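You operate a simulated robot arm through the tools that you are given. There is no shell and no other tool.

You run a simulated two-armed robot. Do the job below in one go: nothing can be reset, and whatever is moved stays where it is left.

Task
Move the purple wagon from line S to line T on the yellow deck.
Fine: pull the orange stop of line S out, roll the wagon on, hold the blue BRAKE lever down and pull the deck over, roll the wagon off onto line T.
Where things are to end (x, y in the base frame): purple wagon within 30 mm of [1710, -3030].

It is judged by the outcome, as a careful person would: the job done as asked, and still so three seconds after it is handed in. It fails if anything else is knocked over, pushed out of place, dropped, spilled or broken.

Robot
Two 6-joint arms with two-finger grippers on one trunk, on a base that moves. Base frame: it is fixed to the floor where the robot stands at the start and does not move with it; the origin is under the middle of the robot, x ahead of it, y to its left, z up. Readings come in mm, degrees, newtons and seconds.
The left shoulder is at the start at [30, 178, 913], the right one opposite. With the tool pointing down near the work surface each hand reaches from about 100 to 840 mm from the robot's upright axis, wherever it stands, measured 20 degrees to its own side. Places, roughly: blue lever of the model yard [1600, -3100, 800]; orange stop of the model yard [1800, -2900, 800]; orange stop of the roller stand [1700, -3400, 800]; purple wagon [1750, -3000, 750]; yellow deck [1800, -2800, 800]. Payload 2.54 kg a hand.
The tool frame of a hand sits at the grasp point between the pads (the TCP): z along the fingers, y along the line on which they close. The tips reach 30 mm beyond it. The gripper opens to 116 mm; its body begins 95 mm behind the TCP.
Orientation is that of the tool frame in the base frame, as a unit quaternion [x, y, z, w]. With the fingers straight down and closing along the base's y, the tool's x points along the base's -x, its y along +y and its z along -z.

Tools
- The arms move only by the tool nudge_tool. It takes "left_commands", "right_commands" or both (then of equal length, played together; a hand with none holds still); each is text: rows parted by semicolons, each of 7 numbers parted by spaces: the shift along the tool's x, y, z in units of 25 mm (1.0 is 25 mm), then the turn, a rotation vector about the tool's x, y, z in units of 6 degrees (1.0 is 6 degrees), then the gripper command, from -1 (shut) to 1 (fully open), values between in proportion. In form: dx dy dz ax ay az claw; .... A call has 1 to 20 rows; each row shifts and turns the commanded pose from where the row before left it, along the tool's axes as they then stand. A call with a number of a shift or a turn outside -1 to 1 is refused whole. Rows are played at 5 a second. More than 50 mm and 8.6 degrees between two rows, or a gripper value outside its range, and nothing of the call is played. A pose out of reach is approached as far as the arm can. The call stops where the force on the tool passes 50 N (or 10 N more than at its start, if that is more) or the arm is blocked; 0.2 s more then pass. The fingers move at their own pace (about 153 mm/s each) and stop on an object; they squeeze with about 23 N. The grip force told is the motor's: it shows also when the fingers shut on nothing. Time passes only in rows, and 0.2 s behind the last, so rows that do not move let the fingers close. It gives the time, the measured TCP pose, the force on the tool (base axes), the opening and the grip force at its end, in the units of the frame above (readings bear some noise), with the torque about the TCP (base axes, N m) and any sound that the robot's microphone picked up.
- Cameras (640 x 400 px; columns grow to the right, rows downward): "scene" is now at [50.2, 4.6, 1641]; the picture's right is [0.08, -1.00, 0.00], its down [-0.71, -0.06, -0.71] and it looks along [0.70, 0.06, -0.71] (base axes); focal length 290 px, centre (320, 200). "left" rides on the left gripper at [69, 15, -122] in its tool frame; the picture's right is [-0.21, 0.98, 0.00], its down [-0.83, -0.18, -0.53] and it looks along [-0.52, -0.11, 0.85] (tool axes); focal length 251 px, centre (320, 200). "right" rides on the right gripper at [69, -15, -122] in its tool frame; the picture's right is [0.21, 0.98, 0.00], its down [-0.83, 0.18, -0.53] and it looks along [-0.52, 0.11, 0.85] (tool axes); focal length 251 px, centre (320, 200). There is no depth. A picture from a camera that has moved, and an enlarged one, comes with that camera's place and axes in the base frame and with its lens.
- camera(camera): a new picture of that camera. The clock stands still meanwhile.
- raise_lower(by): moves the trunk up (or, below 0, down) by that many mm; the arms and the scene camera ride with it, the base frame stays. It gives what a move gives, with no picture.
- base_move(legs): drives the robot by 1 to 6 legs, each [ahead, left, turn to the left] in mm, mm and degrees, along the robot's own axes; the way and the turn of a leg run together, so that a leg with both is an arc; at most 1500 mm and 180 degrees a leg. The arms and the cameras ride along, it lands a little off, and it stops where it bumps. It gives what a move gives.
- head_to(pan, tilt): turns the head with the scene camera to pan (to the left, within 143 degrees either way) and tilt (down, from -29 to 69), counted from straight ahead of the robot. It gives what a move gives.
- close_up(camera, box): a new picture of the part [left, top, right, bottom] of that camera's present view, enlarged. The clock stands still meanwhile.
- hand_in(): hands the job in; it is judged then, once.

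Nothing tells you exact positions but the pictures and the camera data. Unless the task says otherwise, let go and move clear before handing in.

The tools are called after "Request:" by a JSON object that holds its "method" and its "body". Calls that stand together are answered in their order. nudge_tool: Moves the arms, as the interface text tells. Its arguments: {"type":"object","properties":{"left_commands":{"type":"string"},"right_commands":{"type":"string"}},"required":[]} The other tools are called the same way: raise_lower (by) moves the trunk up or down; base_move (legs) drives the base; head_to (pan, tilt) turns the head that bears the scene camera; camera (camera) takes a picture; close_up (camera, box) takes an enlarged picture of a part of a camera's view; hand_in () hands the job in.

At the start:

```text
time: 0.0
left_tcp_pos: [497.4, 243.6, 1058.8]
left_tool_rot: [0.0, 1.0, 0.0, 0.001]
left_force: [-0.3, 0.0, 0.7]
left_moment: [0.0, 0.0, -0.01]
left_width: 116.0
left_grasp_force: 0.1
right_tcp_pos: [427.0, -201.6, 1095.4]
right_tool_rot: [0.0, 1.0, 0.0, 0.0]
right_force: [-0.4, -0.1, 0.5]
right_moment: [0.02, 0.04, 0.03]
right_width: 115.9
right_grasp_force: 0.0
trunk travel left (down, up): [-125.0, 415.0]
robot x, y, heading: [0.3, -1.4, 0.0]
head pan, tilt (commanded): [4.5, 45.0]
```

scene: 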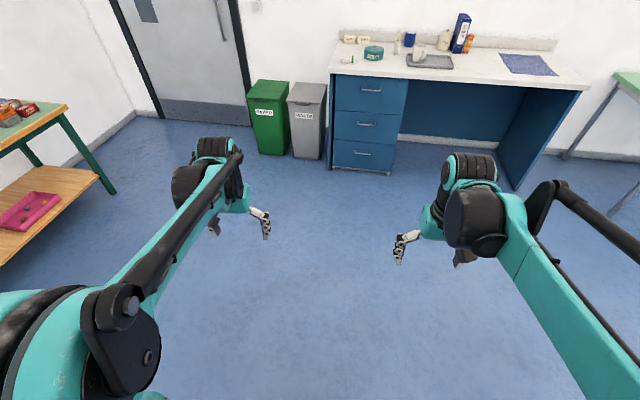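
right: 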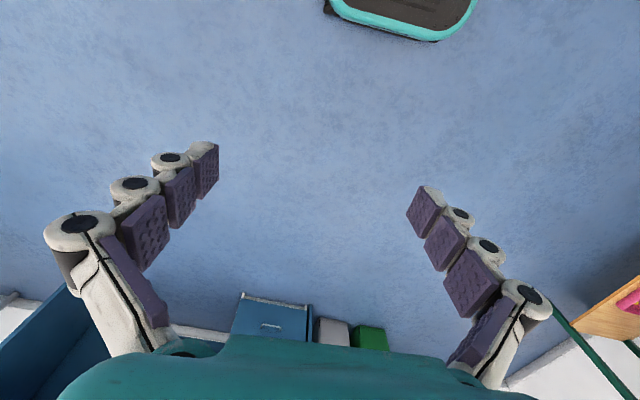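
left: 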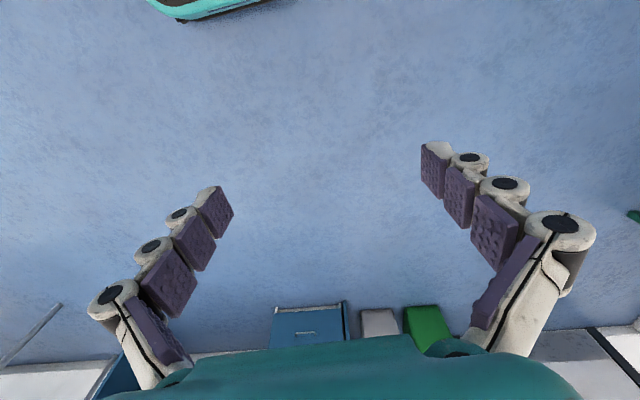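

I see the room ahead with a counter and bins; the model yard should be off to my right, around [1700, -3000]. First I turn the head that way to look.

Request:
{"method": "head_to", "body": {"pan": -60, "tilt": 20}}

Request:
{"method": "camera", "body": {"camera": "scene"}}

```text
time: 1.4
left_tcp_pos: [496.9, 244.2, 1059.2]
left_tool_rot: [0.0, 1.0, 0.0, 0.0]
left_force: [0.8, 0.6, -0.1]
left_moment: [0.0, -0.02, -0.01]
left_width: 115.6
left_grasp_force: 0.1
right_tcp_pos: [428.1, -202.5, 1094.9]
right_tool_rot: [0.0, 1.0, 0.0, 0.0]
right_force: [1.2, 0.4, -0.5]
right_moment: [0.02, -0.03, 0.0]
right_width: 116.1
right_grasp_force: 0.1
trunk travel left (down, up): [-125.0, 415.0]
robot x, y, heading: [-0.5, 1.1, -0.2]
head pan, tilt (commanded): [-60.0, 20.0]
```

```text
taken
camera scene: at [15.8, -82.4, 1679.6], right [-0.87, -0.5, 0.0], down [-0.17, 0.3, -0.94], along [0.47, -0.81, -0.34], focal length 290 px, centre (320, 200)
```

scene: 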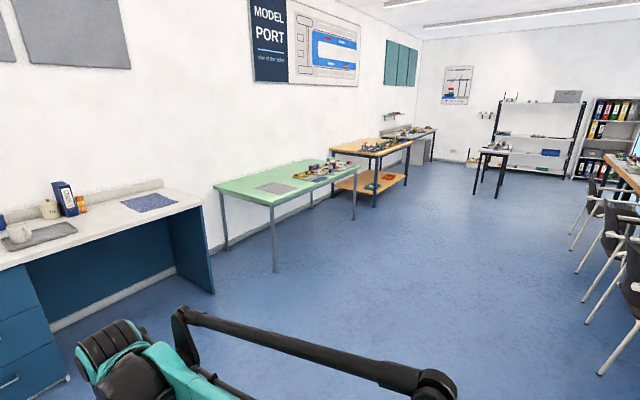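

The green-topped table at mid-picture bears something at its far end, where the yard should be. I enlarge that part to check, before driving.

Request:
{"method": "close_up", "body": {"camera": "scene", "box": [240, 130, 400, 230]}}

```text
4.00 times, centred on (320, 180) of scene
camera zoom: at [15.8, -82.4, 1679.6], right [-0.87, -0.5, 0.0], down [-0.17, 0.3, -0.94], along [0.47, -0.81, -0.34], focal length 1158 px, centre (320, 280)
```

zoom: 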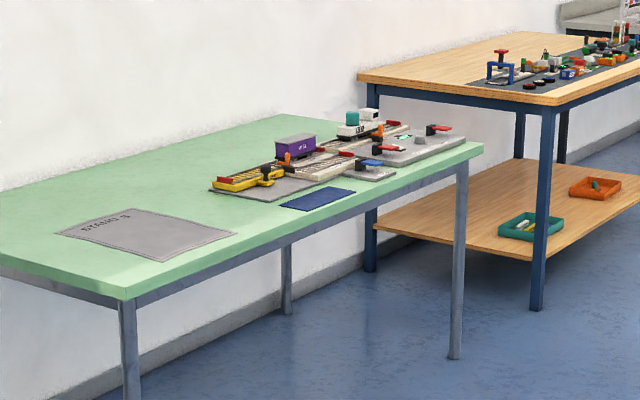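

The yard (yellow deck, purple wagon, orange stops, blue lever) stands on the green table near [1750, -3000]; the floor between is clear. I drive sideways to the right to stand some way in front of it and look again.

Request:
{"method": "base_move", "body": {"legs": [[250, -1500, 0], [250, -1450, 0]]}}

Request:
{"method": "head_to", "body": {"pan": 0, "tilt": 30}}

Request:
{"method": "camera", "body": {"camera": "scene"}}

```text
refused: leg 1 is longer than a leg can be; nothing moved
```

```text
time: 2.6
left_tcp_pos: [496.2, 243.2, 1058.7]
left_tool_rot: [0.0, 1.0, 0.0, 0.0]
left_force: [0.3, -0.6, 1.1]
left_moment: [-0.01, -0.01, 0.01]
left_width: 116.2
left_grasp_force: 0.1
right_tcp_pos: [428.2, -202.3, 1095.0]
right_tool_rot: [0.0, 1.0, 0.0, -0.001]
right_force: [-0.1, -1.0, -0.1]
right_moment: [0.0, -0.06, -0.01]
right_width: 115.9
right_grasp_force: 0.0
trunk travel left (down, up): [-125.0, 415.0]
robot x, y, heading: [-2.6, 1.9, -0.1]
head pan, tilt (commanded): [0.0, 30.0]
```

```text
taken
camera scene: at [59.6, -1.9, 1663.6], right [0.0, -1.0, 0.0], down [-0.5, 0.0, -0.87], along [0.87, 0.0, -0.5], focal length 290 px, centre (320, 200)
```

scene: 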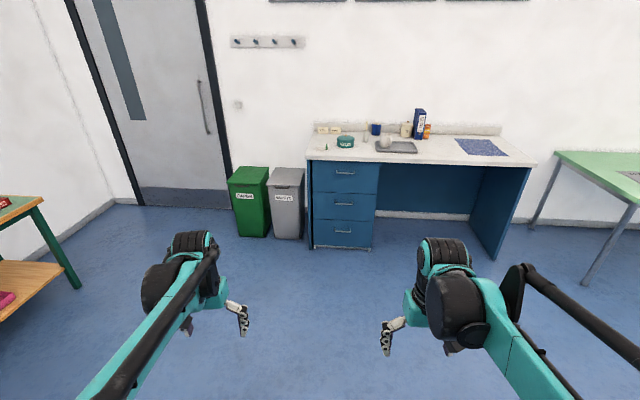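

The leg was over 1500 mm in all, so nothing moved. I drive again with shorter legs.

Request:
{"method": "base_move", "body": {"legs": [[200, -1400, 0], [200, -1400, 0]]}}

Request:
{"method": "camera", "body": {"camera": "scene"}}

```text
time: 16.2
left_tcp_pos: [940.1, -2497.8, 1058.7]
left_tool_rot: [-0.016, 1.0, 0.0, -0.001]
left_force: [0.6, 1.4, 0.3]
left_moment: [0.0, -0.02, 0.0]
left_width: 115.8
left_grasp_force: 0.0
right_tcp_pos: [884.9, -2945.2, 1093.5]
right_tool_rot: [-0.016, 1.0, 0.0, 0.0]
right_force: [-0.1, -0.6, 0.2]
right_moment: [0.0, -0.01, 0.03]
right_width: 116.2
right_grasp_force: 0.1
trunk travel left (down, up): [-125.0, 415.0]
robot x, y, heading: [455.2, -2755.2, 1.6]
head pan, tilt (commanded): [0.0, 30.0]
```

```text
taken
camera scene: at [510.3, -2756.2, 1663.6], right [0.03, -1.0, 0.0], down [-0.5, -0.02, -0.87], along [0.87, 0.03, -0.5], focal length 290 px, centre (320, 200)
```

scene: 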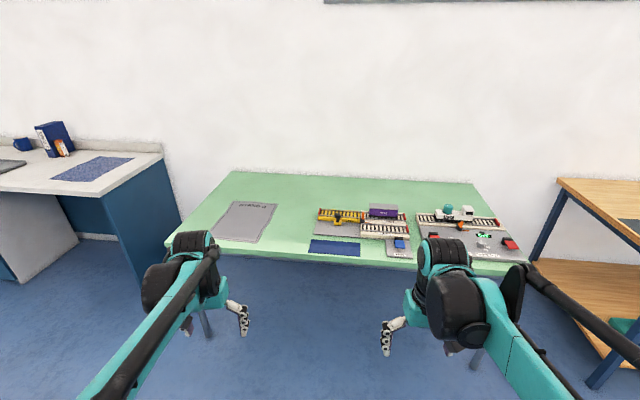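

The green table with the yard is now straight ahead; it seems turned a few degrees in the base frame. I enlarge the yard.

Request:
{"method": "close_up", "body": {"camera": "scene", "box": [300, 190, 428, 270]}}

Request:
{"method": "close_up", "body": {"camera": "scene", "box": [400, 190, 528, 270]}}

```text
5.00 times, centred on (364, 230) of scene
camera zoom: at [510.3, -2756.2, 1663.6], right [0.03, -1.0, 0.0], down [-0.5, -0.02, -0.87], along [0.87, 0.03, -0.5], focal length 1448 px, centre (100, 50)
```

zoom: 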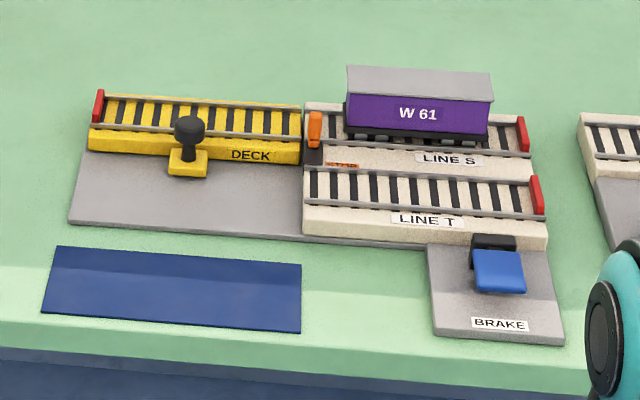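

```text
5.00 times, centred on (464, 230) of scene
camera zoom: at [510.3, -2756.2, 1663.6], right [0.03, -1.0, 0.0], down [-0.5, -0.02, -0.87], along [0.87, 0.03, -0.5], focal length 1448 px, centre (-400, 50)
```

zoom: 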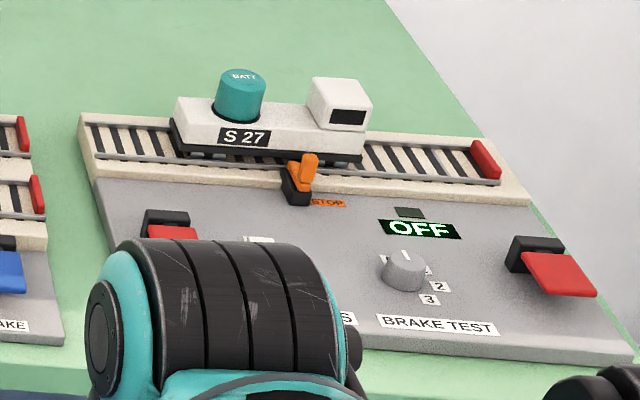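

I take the table as turned about -5°, its top near z 790, the lever near [1604, -3104], and the deck's knob near [1803, -2814]. I turn to face it squarely and drive nearer, then look again.

Request:
{"method": "base_move", "body": {"legs": [[0, 0, -6.6], [480, -140, 0]]}}

Request:
{"method": "head_to", "body": {"pan": 0, "tilt": 48}}

Request:
{"method": "camera", "body": {"camera": "scene"}}

Request:
{"method": "camera", "body": {"camera": "left"}}

Request:
{"method": "camera", "body": {"camera": "right"}}

```text
time: 19.7
left_tcp_pos: [1432.5, -2732.3, 1059.0]
left_tool_rot: [0.042, 0.999, 0.001, 0.0]
left_force: [0.6, 0.6, -0.7]
left_moment: [-0.01, 0.01, 0.0]
left_width: 115.9
left_grasp_force: 0.0
right_tcp_pos: [1325.0, -3170.1, 1095.3]
right_tool_rot: [0.042, 0.999, 0.0, 0.0]
right_force: [-0.4, 1.0, -0.6]
right_moment: [-0.04, 0.05, 0.01]
right_width: 116.0
right_grasp_force: 0.1
trunk travel left (down, up): [-125.0, 415.0]
robot x, y, heading: [917.8, -2929.6, -4.9]
head pan, tilt (commanded): [0.0, 30.0]
```

```text
time: 20.5
left_tcp_pos: [1430.4, -2732.4, 1058.2]
left_tool_rot: [0.042, 0.999, 0.0, 0.001]
left_force: [-0.3, 0.2, 0.5]
left_moment: [0.01, 0.01, 0.0]
left_width: 116.1
left_grasp_force: 0.0
right_tcp_pos: [1325.2, -3170.5, 1093.5]
right_tool_rot: [0.042, 0.999, 0.0, -0.001]
right_force: [-0.6, 0.5, -1.1]
right_moment: [-0.01, 0.04, -0.04]
right_width: 115.8
right_grasp_force: 0.0
trunk travel left (down, up): [-125.0, 415.0]
robot x, y, heading: [915.9, -2934.8, -4.9]
head pan, tilt (commanded): [0.0, 48.0]
```

```text
taken
camera scene: at [963.1, -2938.3, 1636.8], right [-0.08, -1.0, 0.0], down [-0.74, 0.06, -0.67], along [0.67, -0.06, -0.74], focal length 290 px, centre (320, 200)
```

scene: 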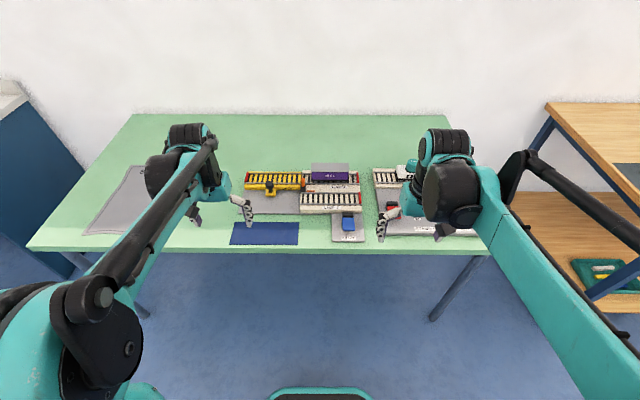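

```text
taken
camera left: at [1364.9, -2710.6, 1180.7], right [0.3, 0.96, 0.0], down [0.81, -0.25, 0.53], along [0.51, -0.16, -0.85], focal length 251 px, centre (320, 200)
```

left: 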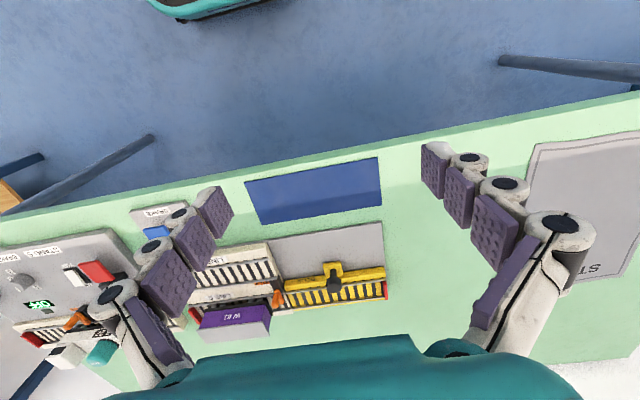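

```text
taken
camera right: at [1255.0, -3178.4, 1216.4], right [-0.13, 0.99, 0.0], down [0.84, 0.11, 0.53], along [0.53, 0.07, -0.85], focal length 251 px, centre (320, 200)
```

right: 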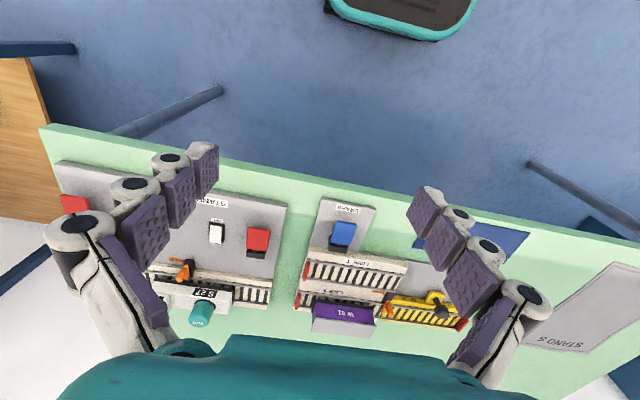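

All three cameras see the yard from different places, so I can fix heights by triangulation. I take close-ups of the yard from each.

Request:
{"method": "close_up", "body": {"camera": "scene", "box": [224, 150, 384, 250]}}

Request:
{"method": "close_up", "body": {"camera": "left", "box": [180, 200, 400, 340]}}

Request:
{"method": "close_up", "body": {"camera": "right", "box": [280, 190, 480, 340]}}

```text
4.00 times, centred on (304, 200) of scene
camera zoom: at [963.1, -2938.3, 1636.8], right [-0.08, -1.0, 0.0], down [-0.74, 0.06, -0.67], along [0.67, -0.06, -0.74], focal length 1158 px, centre (384, 200)
```

zoom: 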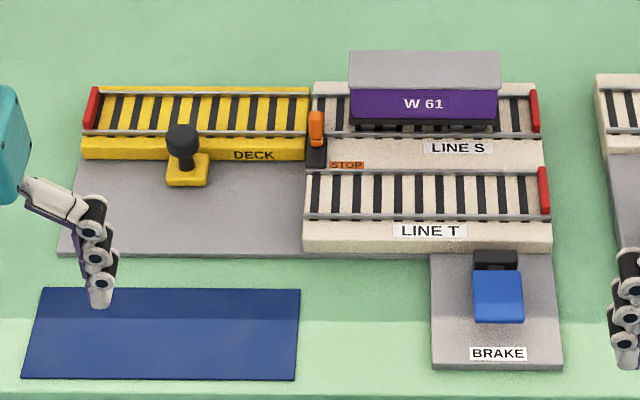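

```text
2.86 times, centred on (290, 270) of left
camera zoom: at [1364.9, -2710.6, 1180.7], right [0.3, 0.96, 0.0], down [0.81, -0.25, 0.53], along [0.51, -0.16, -0.85], focal length 718 px, centre (406, 0)
```

zoom: 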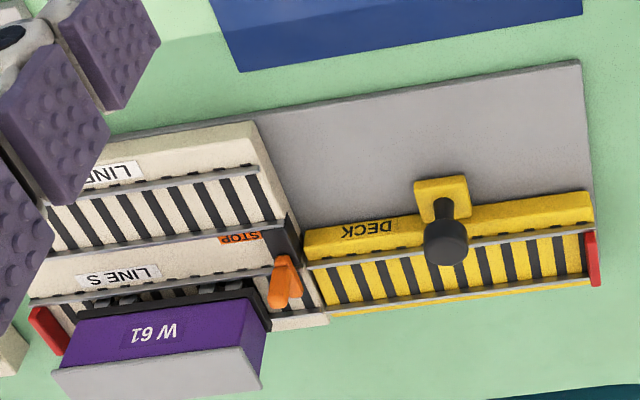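

```text
2.67 times, centred on (380, 265) of right
camera zoom: at [1255.0, -3178.4, 1216.4], right [-0.13, 0.99, 0.0], down [0.84, 0.11, 0.53], along [0.53, 0.07, -0.85], focal length 670 px, centre (160, 27)
```

zoom: 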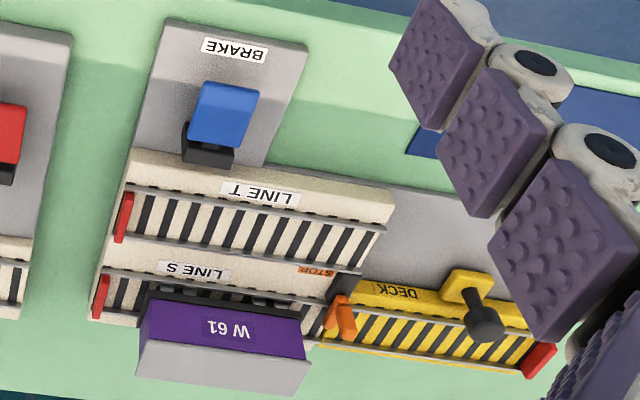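

Triangulating the views: table top z≈782, deck knob ≈[1787, -2808, 827], orange stop ≈[1797, -2941, 823], lever pad ≈[1567, -3090, 825], wagon centre ≈[1835, -3054] with its roof at z≈857; line T's centre line passes x≈1713, matching the goal. I drive 230 mm nearer, staying short of the table edge (x≈1505).

Request:
{"method": "base_move", "body": {"legs": [[230, 0, 0]]}}

Request:
{"method": "head_to", "body": {"pan": 0, "tilt": 55}}

Request:
{"method": "camera", "body": {"camera": "scene"}}

Request:
{"method": "camera", "body": {"camera": "left"}}

Request:
{"method": "camera", "body": {"camera": "right"}}

```text
time: 22.2
left_tcp_pos: [1663.7, -2749.3, 1058.8]
left_tool_rot: [0.04, 0.999, 0.0, 0.0]
left_force: [0.1, -0.9, 0.2]
left_moment: [-0.01, 0.0, -0.02]
left_width: 115.9
left_grasp_force: 0.1
right_tcp_pos: [1559.5, -3187.9, 1094.0]
right_tool_rot: [0.04, 0.999, 0.0, -0.001]
right_force: [0.1, 0.6, 0.1]
right_moment: [0.0, 0.05, 0.02]
right_width: 116.1
right_grasp_force: 0.0
trunk travel left (down, up): [-125.0, 415.0]
robot x, y, heading: [1145.1, -2951.0, -4.6]
head pan, tilt (commanded): [0.0, 48.0]
```

```text
time: 22.9
left_tcp_pos: [1662.5, -2747.9, 1059.5]
left_tool_rot: [0.04, 0.999, 0.001, 0.0]
left_force: [0.1, -0.3, 0.4]
left_moment: [-0.04, 0.0, -0.01]
left_width: 116.0
left_grasp_force: 0.0
right_tcp_pos: [1558.7, -3188.1, 1094.6]
right_tool_rot: [0.04, 0.999, 0.0, 0.0]
right_force: [0.1, 0.2, 0.1]
right_moment: [-0.02, -0.03, 0.02]
right_width: 115.8
right_grasp_force: 0.0
trunk travel left (down, up): [-125.0, 415.0]
robot x, y, heading: [1145.5, -2946.8, -4.8]
head pan, tilt (commanded): [0.0, 55.0]
```

```text
taken
camera scene: at [1188.5, -2956.7, 1627.6], right [-0.08, -1.0, 0.0], down [-0.82, 0.07, -0.57], along [0.57, -0.05, -0.82], focal length 290 px, centre (320, 200)
```

scene: 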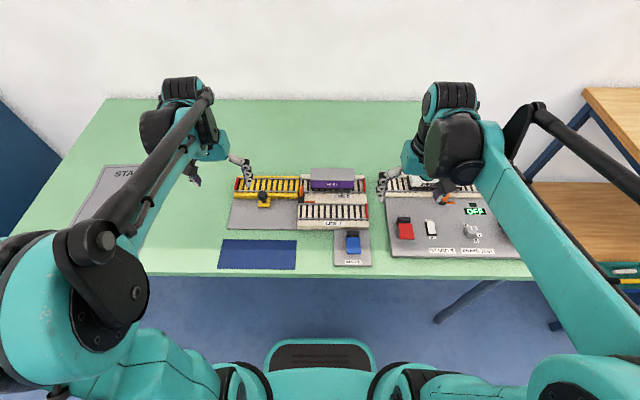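

```text
taken
camera left: at [1596.3, -2728.1, 1180.8], right [0.29, 0.96, 0.0], down [0.81, -0.25, 0.53], along [0.51, -0.16, -0.85], focal length 251 px, centre (320, 200)
```

left: 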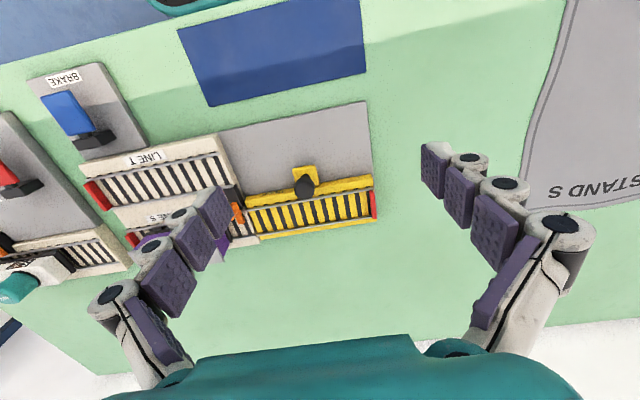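

```text
taken
camera right: at [1488.1, -3196.3, 1216.5], right [-0.14, 0.99, 0.0], down [0.84, 0.11, 0.53], along [0.53, 0.07, -0.85], focal length 251 px, centre (320, 200)
```

right: 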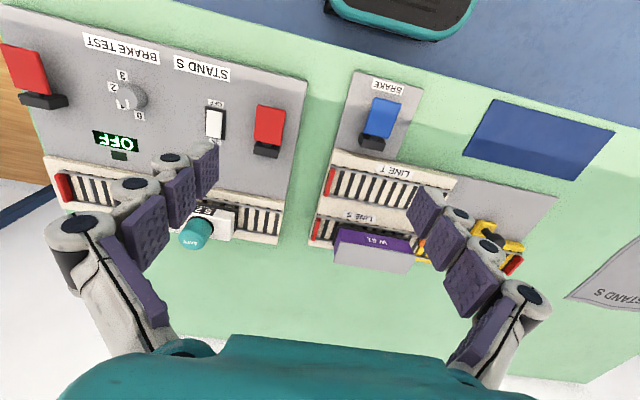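

I'm now close enough to work. I enlarge the orange stop, the wagon and the lever to see how they are made.

Request:
{"method": "close_up", "body": {"camera": "scene", "box": [270, 160, 350, 210]}}

Request:
{"method": "close_up", "body": {"camera": "left", "box": [140, 150, 396, 280]}}

Request:
{"method": "close_up", "body": {"camera": "scene", "box": [310, 190, 390, 270]}}

Request:
{"method": "close_up", "body": {"camera": "scene", "box": [222, 160, 302, 240]}}

```text
8.00 times, centred on (310, 185) of scene
camera zoom: at [1188.5, -2956.7, 1627.6], right [-0.08, -1.0, 0.0], down [-0.82, 0.07, -0.57], along [0.57, -0.05, -0.82], focal length 2317 px, centre (400, 320)
```

zoom: 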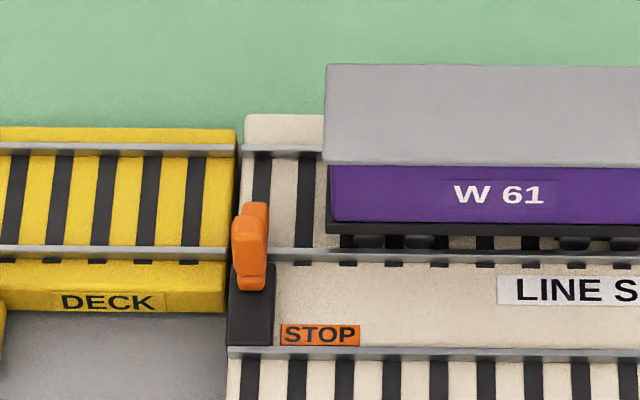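

```text
2.50 times, centred on (268, 215) of left
camera zoom: at [1596.3, -2728.1, 1180.8], right [0.29, 0.96, 0.0], down [0.81, -0.25, 0.53], along [0.51, -0.16, -0.85], focal length 629 px, centre (450, 162)
```

zoom: 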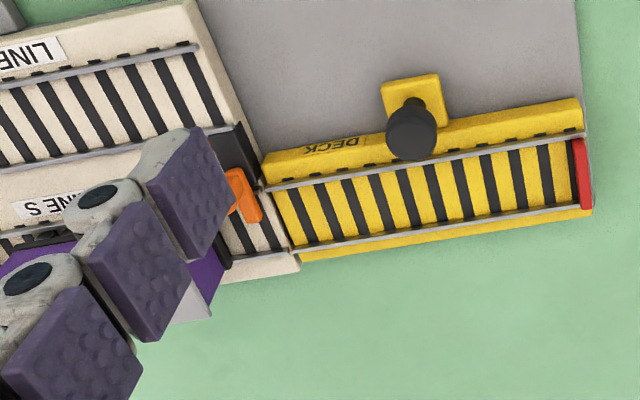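

```text
5.00 times, centred on (350, 230) of scene
camera zoom: at [1188.5, -2956.7, 1627.6], right [-0.08, -1.0, 0.0], down [-0.82, 0.07, -0.57], along [0.57, -0.05, -0.82], focal length 1448 px, centre (170, 50)
```

zoom: 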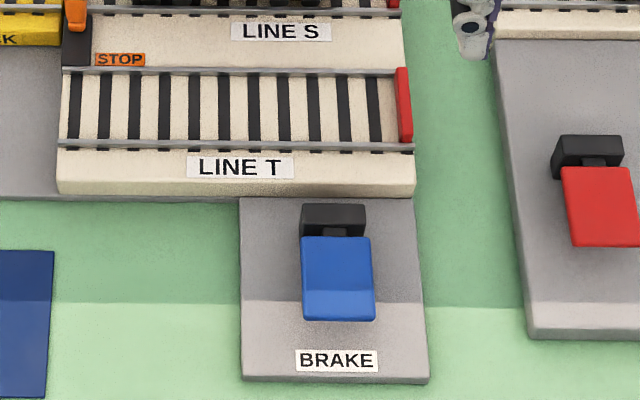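

```text
5.00 times, centred on (262, 200) of scene
camera zoom: at [1188.5, -2956.7, 1627.6], right [-0.08, -1.0, 0.0], down [-0.82, 0.07, -0.57], along [0.57, -0.05, -0.82], focal length 1448 px, centre (610, 200)
```

zoom: 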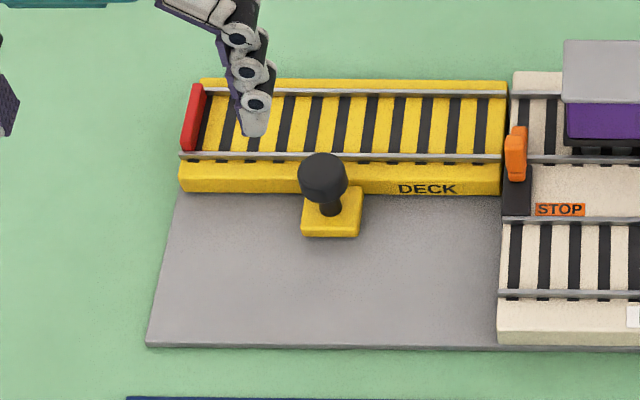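

The stop looks like a black base with an orange tab whose arm reaches over line S's near rail; I can't yet tell how it comes out. I bring the left hand over it for a closer look with its camera.

Request:
{"method": "nudge_tool", "body": {"left_commands": "-0.345 -0.735 0.5 0 0 0 1; -0.345 -0.735 0.5 0 0 0 1; -0.345 -0.735 0.5 0 0 0 1; -0.345 -0.735 0.5 0 0 0 1; -0.345 -0.735 0.5 0 0 0 1; -0.345 -0.735 0.5 0 0 0 1; -0.345 -0.735 0.5 0 0 0 1; -0.345 -0.735 0.5 0 0 0 1"}}

Request:
{"method": "camera", "body": {"camera": "left"}}

Request:
{"method": "close_up", "body": {"camera": "left", "box": [260, 160, 380, 235]}}

```text
time: 24.7
left_tcp_pos: [1720.3, -2902.8, 958.6]
left_tool_rot: [0.04, 0.999, 0.0, 0.001]
left_force: [0.3, -0.6, -0.9]
left_moment: [0.01, 0.01, 0.02]
left_width: 116.2
left_grasp_force: 0.0
right_tcp_pos: [1558.8, -3188.8, 1093.7]
right_tool_rot: [0.04, 0.999, 0.0, 0.0]
right_force: [-1.2, -0.6, -0.1]
right_moment: [0.03, -0.01, -0.01]
right_width: 116.0
right_grasp_force: 0.1
trunk travel left (down, up): [-125.0, 415.0]
robot x, y, heading: [1148.4, -2954.8, -4.5]
head pan, tilt (commanded): [0.0, 55.0]
```

```text
taken
camera left: at [1654.0, -2881.0, 1080.0], right [0.29, 0.96, 0.0], down [0.81, -0.25, 0.53], along [0.51, -0.16, -0.85], focal length 251 px, centre (320, 200)
```

left: 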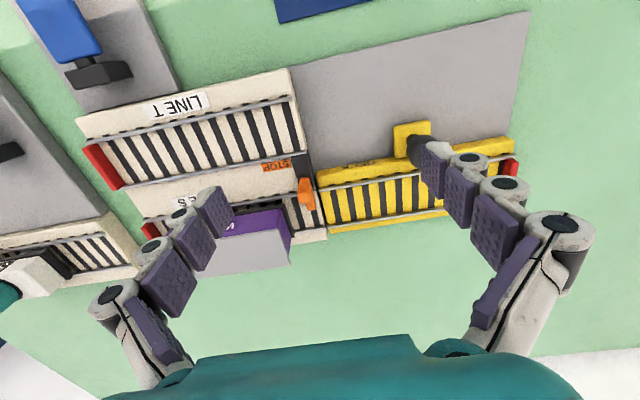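

```text
5.33 times, centred on (320, 198) of left
camera zoom: at [1654.0, -2881.0, 1080.0], right [0.29, 0.96, 0.0], down [0.81, -0.25, 0.53], along [0.51, -0.16, -0.85], focal length 1341 px, centre (320, 213)
```

zoom: 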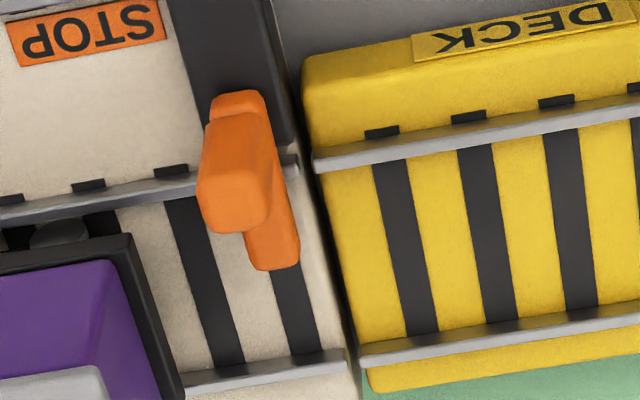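

The stop is a sliding bolt: an orange bar (x 1779–1823, y≈-2941, top z≈815) lying over line S's near rail with an upright grip on it, in a black guide running toward me, so it pulls out along -x. I turn the left hand 90° so its fingers close along x around the grip, staying high meanwhile.

Request:
{"method": "nudge_tool", "body": {"left_commands": "0 0 0 0 0 1 0.1; 0 0 0 0 0 1 0.1; 0 0 0 0 0 1 0.1; 0 0 0 0 0 1 0.1; 0 0 0 0 0 1 0.1; 0 0 0 0 0 1 0.1; 0 0 0 0 0 1 0.1; 0 0 0 0 0 1 0.1; 0 0 0 0 0 1 0.1; 0 0 0 0 0 1 0.1; 0 0 0 0 0 1 0.1; 0 0 0 0 0 1 0.1; 0 0 0 0 0 1 0.1; 0 0 0 0 0 1 0.1; 0 0 0 0 0 1 0.1"}}

Request:
{"method": "camera", "body": {"camera": "left"}}

```text
time: 27.9
left_tcp_pos: [1718.6, -2902.1, 958.9]
left_tool_rot: [0.735, 0.678, 0.0, 0.001]
left_force: [-0.1, 0.3, 0.1]
left_moment: [0.03, 0.03, 0.0]
left_width: 63.9
left_grasp_force: 0.0
right_tcp_pos: [1558.2, -3187.7, 1094.5]
right_tool_rot: [0.04, 0.999, 0.0, 0.0]
right_force: [0.8, 0.0, -0.4]
right_moment: [0.01, 0.0, -0.03]
right_width: 116.2
right_grasp_force: 0.1
trunk travel left (down, up): [-125.0, 415.0]
robot x, y, heading: [1148.0, -2951.6, -4.4]
head pan, tilt (commanded): [0.0, 55.0]
```

```text
taken
camera left: at [1741.9, -2833.5, 1080.4], right [0.96, -0.29, 0.0], down [-0.25, -0.81, 0.53], along [-0.16, -0.51, -0.85], focal length 251 px, centre (320, 200)
```

left: 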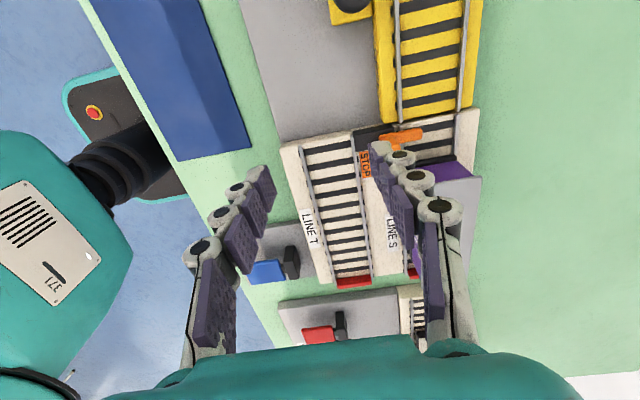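

The hand is turned. I move it above the orange grip with the fingers straddling it along x, and look from its camera before going down.

Request:
{"method": "nudge_tool", "body": {"left_commands": "-0.331 0.743 0.5 0 0 0 0.1; -0.331 0.743 0.5 0 0 0 0.1; -0.331 0.743 0.6 0 0 0 0.1; -0.331 0.743 0.6 0 0 0 0.1"}}

Request:
{"method": "camera", "body": {"camera": "left"}}

Request:
{"method": "close_up", "body": {"camera": "left", "box": [240, 140, 400, 240]}}

Request:
{"method": "close_up", "body": {"camera": "scene", "box": [270, 150, 350, 200]}}

```text
time: 28.9
left_tcp_pos: [1792.6, -2941.5, 903.4]
left_tool_rot: [0.734, 0.679, 0.0, 0.0]
left_force: [0.7, -0.6, 0.3]
left_moment: [-0.01, -0.03, 0.04]
left_width: 63.5
left_grasp_force: 0.1
right_tcp_pos: [1559.3, -3187.8, 1093.7]
right_tool_rot: [0.041, 0.999, -0.001, 0.0]
right_force: [1.0, 0.6, -0.6]
right_moment: [0.03, -0.02, 0.01]
right_width: 116.0
right_grasp_force: 0.0
trunk travel left (down, up): [-125.0, 415.0]
robot x, y, heading: [1148.0, -2950.6, -4.6]
head pan, tilt (commanded): [0.0, 55.0]
```

```text
taken
camera left: at [1814.1, -2873.2, 1025.2], right [0.96, -0.29, 0.0], down [-0.25, -0.81, 0.53], along [-0.16, -0.51, -0.85], focal length 251 px, centre (320, 200)
```

left: 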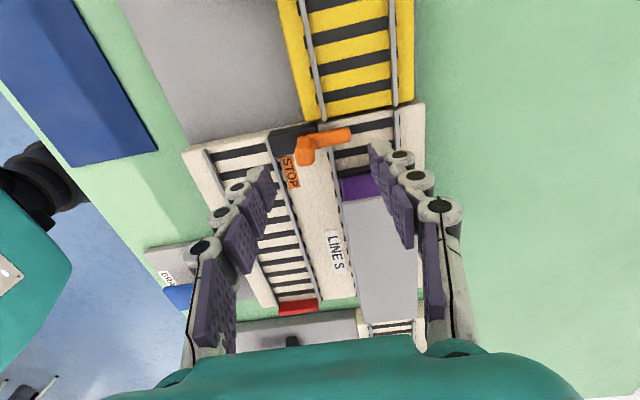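

```text
4.00 times, centred on (320, 190) of left
camera zoom: at [1814.1, -2873.2, 1025.2], right [0.96, -0.29, 0.0], down [-0.25, -0.81, 0.53], along [-0.16, -0.51, -0.85], focal length 1006 px, centre (320, 240)
```

zoom: 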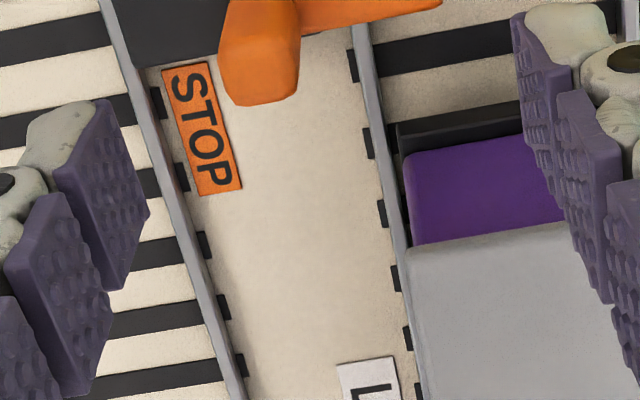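

```text
8.00 times, centred on (310, 175) of scene
camera zoom: at [1189.7, -2957.1, 1627.5], right [-0.08, -1.0, 0.0], down [-0.82, 0.07, -0.57], along [0.57, -0.05, -0.82], focal length 2317 px, centre (400, 400)
```

zoom: 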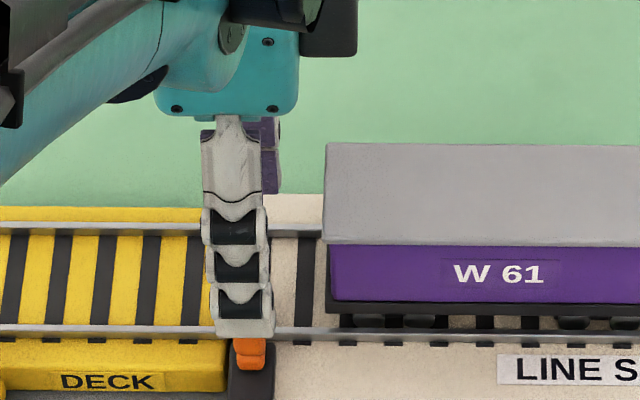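

The grip is the upright at the bar's near end, about [1782, -2940], z 815–850, with nothing in the fingers' way. I centre the fingers on it and go down so the tips sit just above the bar, then look before closing.

Request:
{"method": "nudge_tool", "body": {"left_commands": "0 -0.4 0 0 0 0 0.1; 0 0 0.5 0 0 0 0.1; 0 0 0.5 0 0 0 0.1; 0 0 0.5 0 0 0 0.1; 0 0 0.5 0 0 0 0.1"}}

Request:
{"method": "camera", "body": {"camera": "left"}}

Request:
{"method": "close_up", "body": {"camera": "left", "box": [220, 60, 420, 185]}}

Request:
{"method": "close_up", "body": {"camera": "scene", "box": [270, 150, 350, 200]}}

```text
time: 30.1
left_tcp_pos: [1781.2, -2939.2, 854.4]
left_tool_rot: [0.735, 0.679, 0.001, 0.001]
left_force: [1.5, -1.8, 5.8]
left_moment: [-0.01, -0.21, -0.01]
left_width: 66.1
left_grasp_force: 2.4
right_tcp_pos: [1557.3, -3189.0, 1094.0]
right_tool_rot: [0.04, 0.999, 0.0, 0.0]
right_force: [-1.1, 0.6, 0.1]
right_moment: [-0.02, 0.02, 0.0]
right_width: 116.2
right_grasp_force: 0.1
trunk travel left (down, up): [-125.0, 415.0]
robot x, y, heading: [1148.7, -2955.0, -4.8]
head pan, tilt (commanded): [0.0, 55.0]
```

```text
taken
camera left: at [1802.8, -2871.6, 975.9], right [0.96, -0.29, 0.0], down [-0.25, -0.81, 0.53], along [-0.15, -0.51, -0.85], focal length 251 px, centre (320, 200)
```

left: 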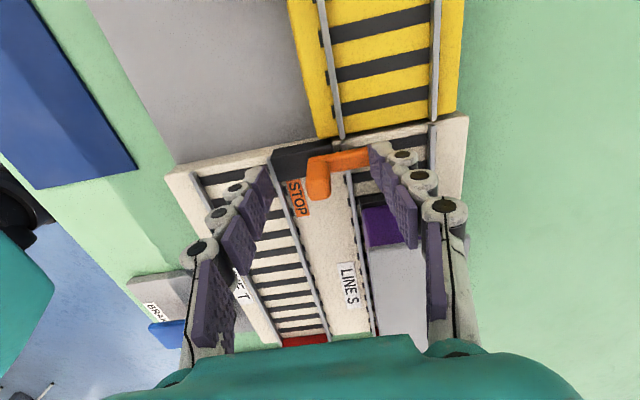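

```text
3.20 times, centred on (320, 122) of left
camera zoom: at [1802.8, -2871.6, 975.9], right [0.96, -0.29, 0.0], down [-0.25, -0.81, 0.53], along [-0.15, -0.51, -0.85], focal length 805 px, centre (320, 448)
```

zoom: 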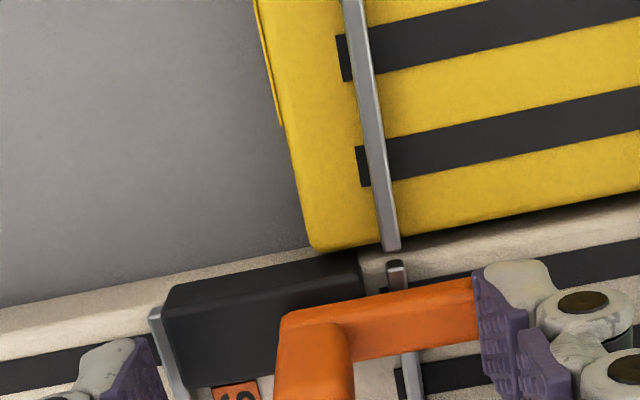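

```text
8.00 times, centred on (310, 175) of scene
camera zoom: at [1188.1, -2956.9, 1627.7], right [-0.08, -1.0, 0.0], down [-0.82, 0.07, -0.57], along [0.57, -0.05, -0.82], focal length 2317 px, centre (400, 400)
```

zoom: 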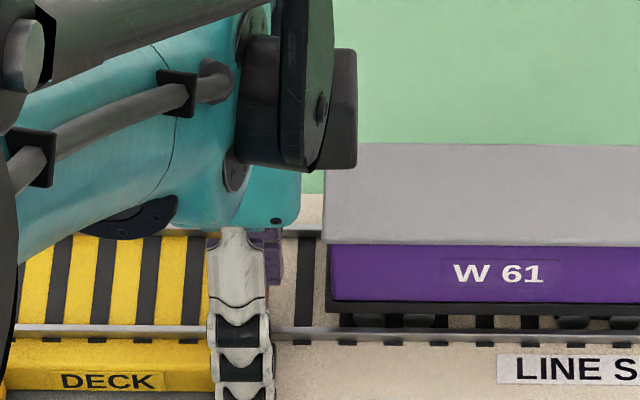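

A light upward push (6 N) shows a fingertip just touching the bar or its guide. I lift 5 mm and close on the grip.

Request:
{"method": "nudge_tool", "body": {"left_commands": "0 0 -0.2 0 0 0 0.1; 0 0 0 0 0 0 -0.2; 0 0 0 0 0 0 -0.5; 0 0 0 0 0 0 -0.8; 0 0 0 0 0 0 -1; 0 0 0 0 0 0 -1"}}

Request:
{"method": "camera", "body": {"camera": "left"}}

Request:
{"method": "close_up", "body": {"camera": "left", "box": [240, 100, 400, 200]}}

```text
time: 31.5
left_tcp_pos: [1781.5, -2937.9, 859.0]
left_tool_rot: [0.735, 0.678, 0.0, 0.0]
left_force: [-3.2, 0.9, -3.1]
left_moment: [0.03, 0.06, -0.38]
left_width: 12.9
left_grasp_force: 40.2
right_tcp_pos: [1558.3, -3188.5, 1094.1]
right_tool_rot: [0.04, 0.999, 0.001, 0.0]
right_force: [-0.9, -0.4, 0.2]
right_moment: [0.04, 0.03, -0.01]
right_width: 116.1
right_grasp_force: 0.1
trunk travel left (down, up): [-125.0, 415.0]
robot x, y, heading: [1145.8, -2951.2, -4.8]
head pan, tilt (commanded): [0.0, 55.0]
```

```text
taken
camera left: at [1803.2, -2871.1, 980.9], right [0.96, -0.29, 0.0], down [-0.25, -0.81, 0.53], along [-0.16, -0.51, -0.85], focal length 251 px, centre (320, 200)
```

left: 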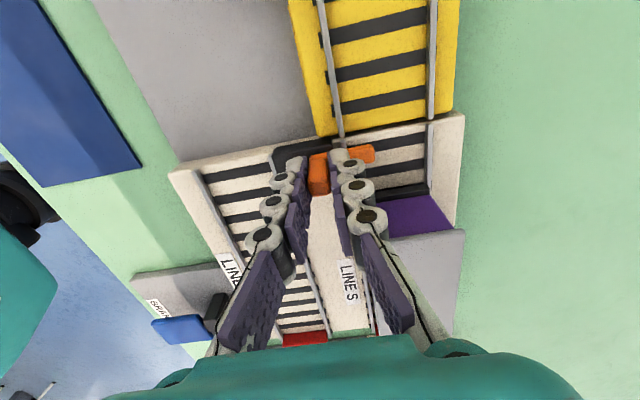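

```text
4.00 times, centred on (320, 150) of left
camera zoom: at [1803.2, -2871.1, 980.9], right [0.96, -0.29, 0.0], down [-0.25, -0.81, 0.53], along [-0.16, -0.51, -0.85], focal length 1006 px, centre (320, 400)
```

zoom: 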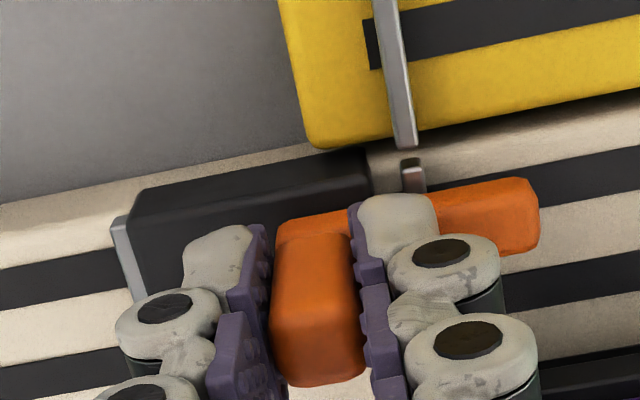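

The grip is held (12.9 mm wide). I pull it toward me in short steps, watching the force.

Request:
{"method": "nudge_tool", "body": {"left_commands": "0 -0.3 0 0 0 0 -1; 0 -0.3 0 0 0 0 -1; 0 -0.3 0 0 0 0 -1"}}

Request:
{"method": "close_up", "body": {"camera": "left", "box": [240, 100, 400, 200]}}

```text
time: 32.3
left_tcp_pos: [1758.4, -2936.2, 859.0]
left_tool_rot: [0.735, 0.679, 0.001, 0.001]
left_force: [-0.4, 1.1, 1.7]
left_moment: [0.14, -0.06, -0.36]
left_width: 12.8
left_grasp_force: 39.8
right_tcp_pos: [1557.3, -3187.9, 1093.2]
right_tool_rot: [0.041, 0.999, -0.001, -0.001]
right_force: [-1.4, -0.1, -0.2]
right_moment: [0.02, 0.01, 0.01]
right_width: 116.0
right_grasp_force: 0.1
trunk travel left (down, up): [-125.0, 415.0]
robot x, y, heading: [1148.5, -2950.2, -4.7]
head pan, tilt (commanded): [0.0, 55.0]
```

```text
4.00 times, centred on (320, 150) of left
camera zoom: at [1780.3, -2869.0, 980.9], right [0.96, -0.29, 0.0], down [-0.25, -0.81, 0.53], along [-0.16, -0.51, -0.85], focal length 1006 px, centre (320, 400)
```

zoom: 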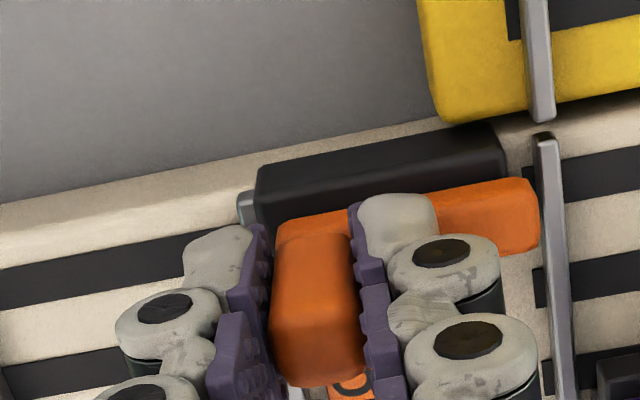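

It slides freely; its tip is just clear of the rail. I pull a bit farther for margin beside the wagon's overhang.

Request:
{"method": "nudge_tool", "body": {"left_commands": "0 -0.25 0 0 0 0 -1; 0 -0.25 0 0 0 0 -1; 0 -0.2 0 0 0 0 -1; 0 0 0 0 0 0 -1"}}

Request:
{"method": "close_up", "body": {"camera": "left", "box": [240, 100, 400, 200]}}

```text
time: 33.0
left_tcp_pos: [1751.7, -2935.1, 857.7]
left_tool_rot: [0.735, 0.678, 0.005, 0.005]
left_force: [18.7, -2.1, 5.9]
left_moment: [-0.06, -0.33, -0.28]
left_width: 13.0
left_grasp_force: 39.2
right_tcp_pos: [1561.0, -3187.5, 1094.5]
right_tool_rot: [0.04, 0.999, 0.0, 0.0]
right_force: [0.6, -0.3, 0.3]
right_moment: [0.02, -0.03, 0.02]
right_width: 116.0
right_grasp_force: 0.1
trunk travel left (down, up): [-125.0, 415.0]
robot x, y, heading: [1148.1, -2950.6, -4.7]
head pan, tilt (commanded): [0.0, 55.0]
stopped in row 3 (left hand): the force on the tool passed its limit at 57 N (the readings are from after the stop); the commanded pose is now the measured one
```

```text
4.00 times, centred on (320, 150) of left
camera zoom: at [1772.1, -2868.2, 980.9], right [0.96, -0.29, 0.01], down [-0.25, -0.81, 0.53], along [-0.14, -0.51, -0.85], focal length 1006 px, centre (320, 400)
```

zoom: 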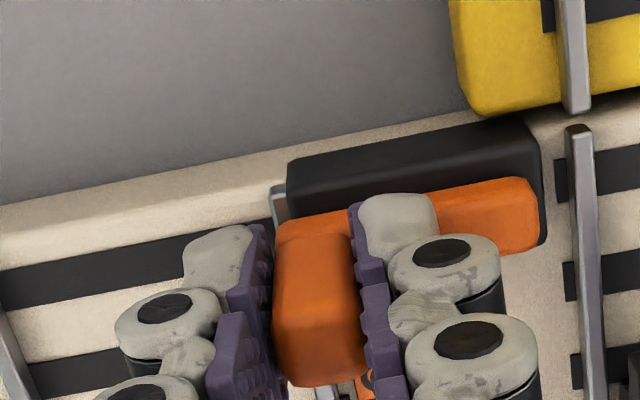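

The bolt is out to its end (30 mm), its tip clear of the rail. I let go gently and lift the hand straight up, then check it stays out.

Request:
{"method": "nudge_tool", "body": {"left_commands": "0 0 0 0 0 0 -0.5; 0 0 0 0 0 0 -0.5; 0 0 -0.6 0 0 0 -0.5; 0 0 -0.8 0 0 0 -0.5; 0 0 -0.9 0 0 0 -0.5; 0 0 -0.9 0 0 0 -0.5; 0 0 -0.9 0 0 0 -0.5"}}

Request:
{"method": "camera", "body": {"camera": "left"}}

Request:
{"method": "camera", "body": {"camera": "scene"}}

```text
time: 34.6
left_tcp_pos: [1746.0, -2936.8, 962.0]
left_tool_rot: [0.735, 0.678, 0.005, 0.005]
left_force: [0.7, 0.0, 1.6]
left_moment: [-0.02, -0.01, -0.01]
left_width: 29.1
left_grasp_force: 0.1
right_tcp_pos: [1558.4, -3187.7, 1094.2]
right_tool_rot: [0.04, 0.999, 0.0, 0.0]
right_force: [-0.2, -0.4, 0.2]
right_moment: [-0.01, -0.01, 0.02]
right_width: 116.1
right_grasp_force: 0.0
trunk travel left (down, up): [-125.0, 415.0]
robot x, y, heading: [1148.6, -2954.1, -4.7]
head pan, tilt (commanded): [0.0, 55.0]
```

```text
taken
camera left: at [1767.2, -2868.1, 1084.2], right [0.96, -0.29, 0.01], down [-0.25, -0.81, 0.53], along [-0.15, -0.51, -0.85], focal length 251 px, centre (320, 200)
```

left: 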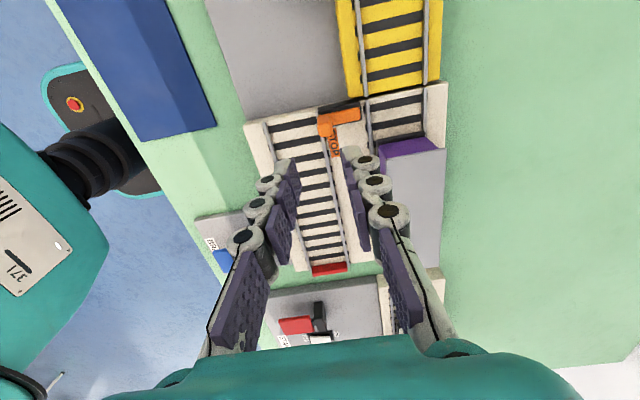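

```text
taken
camera scene: at [1189.2, -2956.8, 1627.6], right [-0.08, -1.0, 0.0], down [-0.82, 0.07, -0.57], along [0.57, -0.05, -0.82], focal length 290 px, centre (320, 200)
```

scene: 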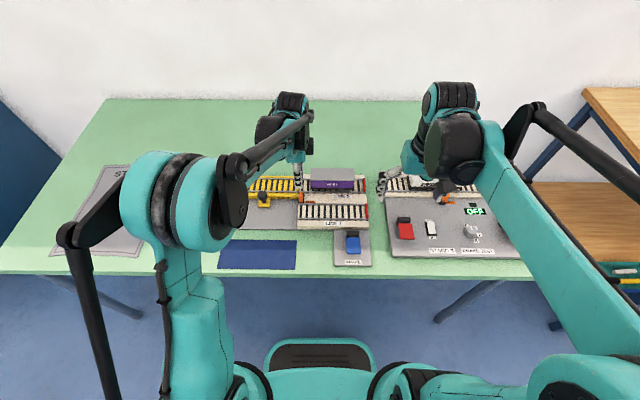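

The stop stays out and line S is open. Next I'll push the wagon from behind with the right hand's closed fingers, so I clear the left hand off to the left and turn the right hand 90° so the push runs across its closing line.

Request:
{"method": "nudge_tool", "body": {"left_commands": "0.85 -0.253 0 0 0 0 -0.5; 0.85 -0.253 0 0 0 0 -0.5; 0.85 -0.253 0 0 0 0 -0.5; 0.85 -0.253 0 0 0 0 -0.5; 0.85 -0.253 0 0 0 0 -0.5; 0.85 -0.253 0 0 0 0 -0.5; 0.85 -0.253 0 0 0 0 -0.5; 0.85 -0.253 0 0 0 0 -0.5; 0.85 -0.253 0 0 0 0 -0.5; 0.85 -0.253 0 0 0 0 -0.5; 0 0 0 0 0 0 -0.5; 0 0 0 0 0 0 -0.5; 0 0 0 0 0 0 -0.5; 0 0 0 0 0 0 -0.5; 0 0 0 0 0 0 -0.5", "right_commands": "0 0 0 0 0 -1 1; 0 0 0 0 0 -1 1; 0 0 0 0 0 -1 1; 0 0 0 0 0 -1 1; 0 0 0 0 0 -1 1; 0 0 0 0 0 -1 1; 0 0 0 0 0 -1 1; 0 0 0 0 0 -1 1; 0 0 0 0 0 -1 1; 0 0 0 0 0 -1 1; 0 0 0 0 0 -1 1; 0 0 0 0 0 -1 0.5; 0 0 0 0 0 -1 0; 0 0 0 0 0 -1 -0.5; 0 0 0 0 0 -1 -1"}}

Request:
{"method": "camera", "body": {"camera": "right"}}

Request:
{"method": "camera", "body": {"camera": "scene"}}

```text
time: 37.8
left_tcp_pos: [1702.6, -2719.4, 960.8]
left_tool_rot: [0.735, 0.678, 0.003, 0.004]
left_force: [-0.2, -0.4, 0.2]
left_moment: [-0.01, 0.01, 0.0]
left_width: 28.9
left_grasp_force: 0.1
right_tcp_pos: [1558.4, -3186.9, 1093.7]
right_tool_rot: [-0.679, 0.734, 0.0, 0.0]
right_force: [-0.1, -0.4, 1.2]
right_moment: [0.01, -0.01, -0.03]
right_width: 0.0
right_grasp_force: 23.1
trunk travel left (down, up): [-125.0, 415.0]
robot x, y, heading: [1150.4, -2954.0, -4.5]
head pan, tilt (commanded): [0.0, 55.0]
```

```text
taken
camera right: at [1568.9, -3256.1, 1216.2], right [-0.99, -0.14, 0.0], down [-0.12, 0.84, 0.53], along [-0.07, 0.53, -0.85], focal length 251 px, centre (320, 200)
```

right: 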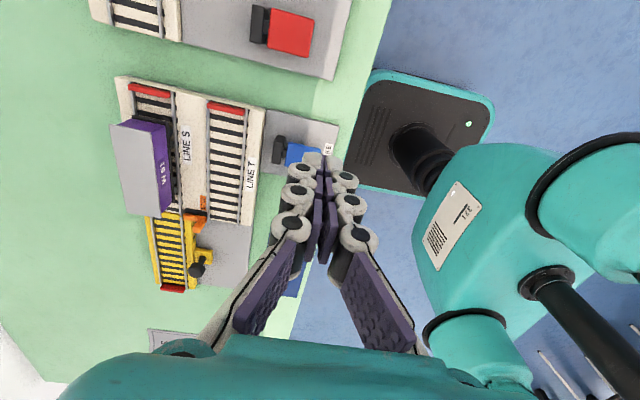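

```text
taken
camera scene: at [1189.7, -2956.8, 1627.6], right [-0.08, -1.0, 0.0], down [-0.82, 0.07, -0.57], along [0.57, -0.05, -0.82], focal length 290 px, centre (320, 200)
```

scene: 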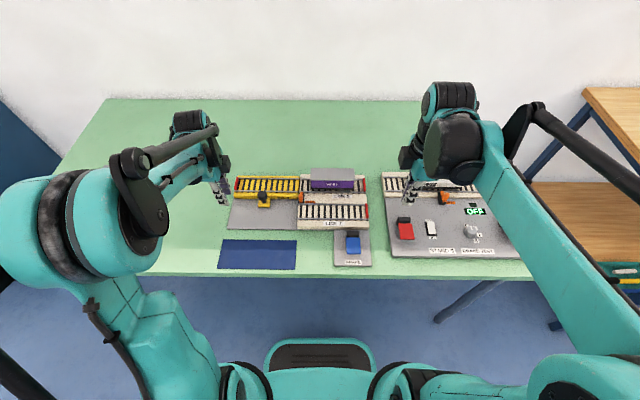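

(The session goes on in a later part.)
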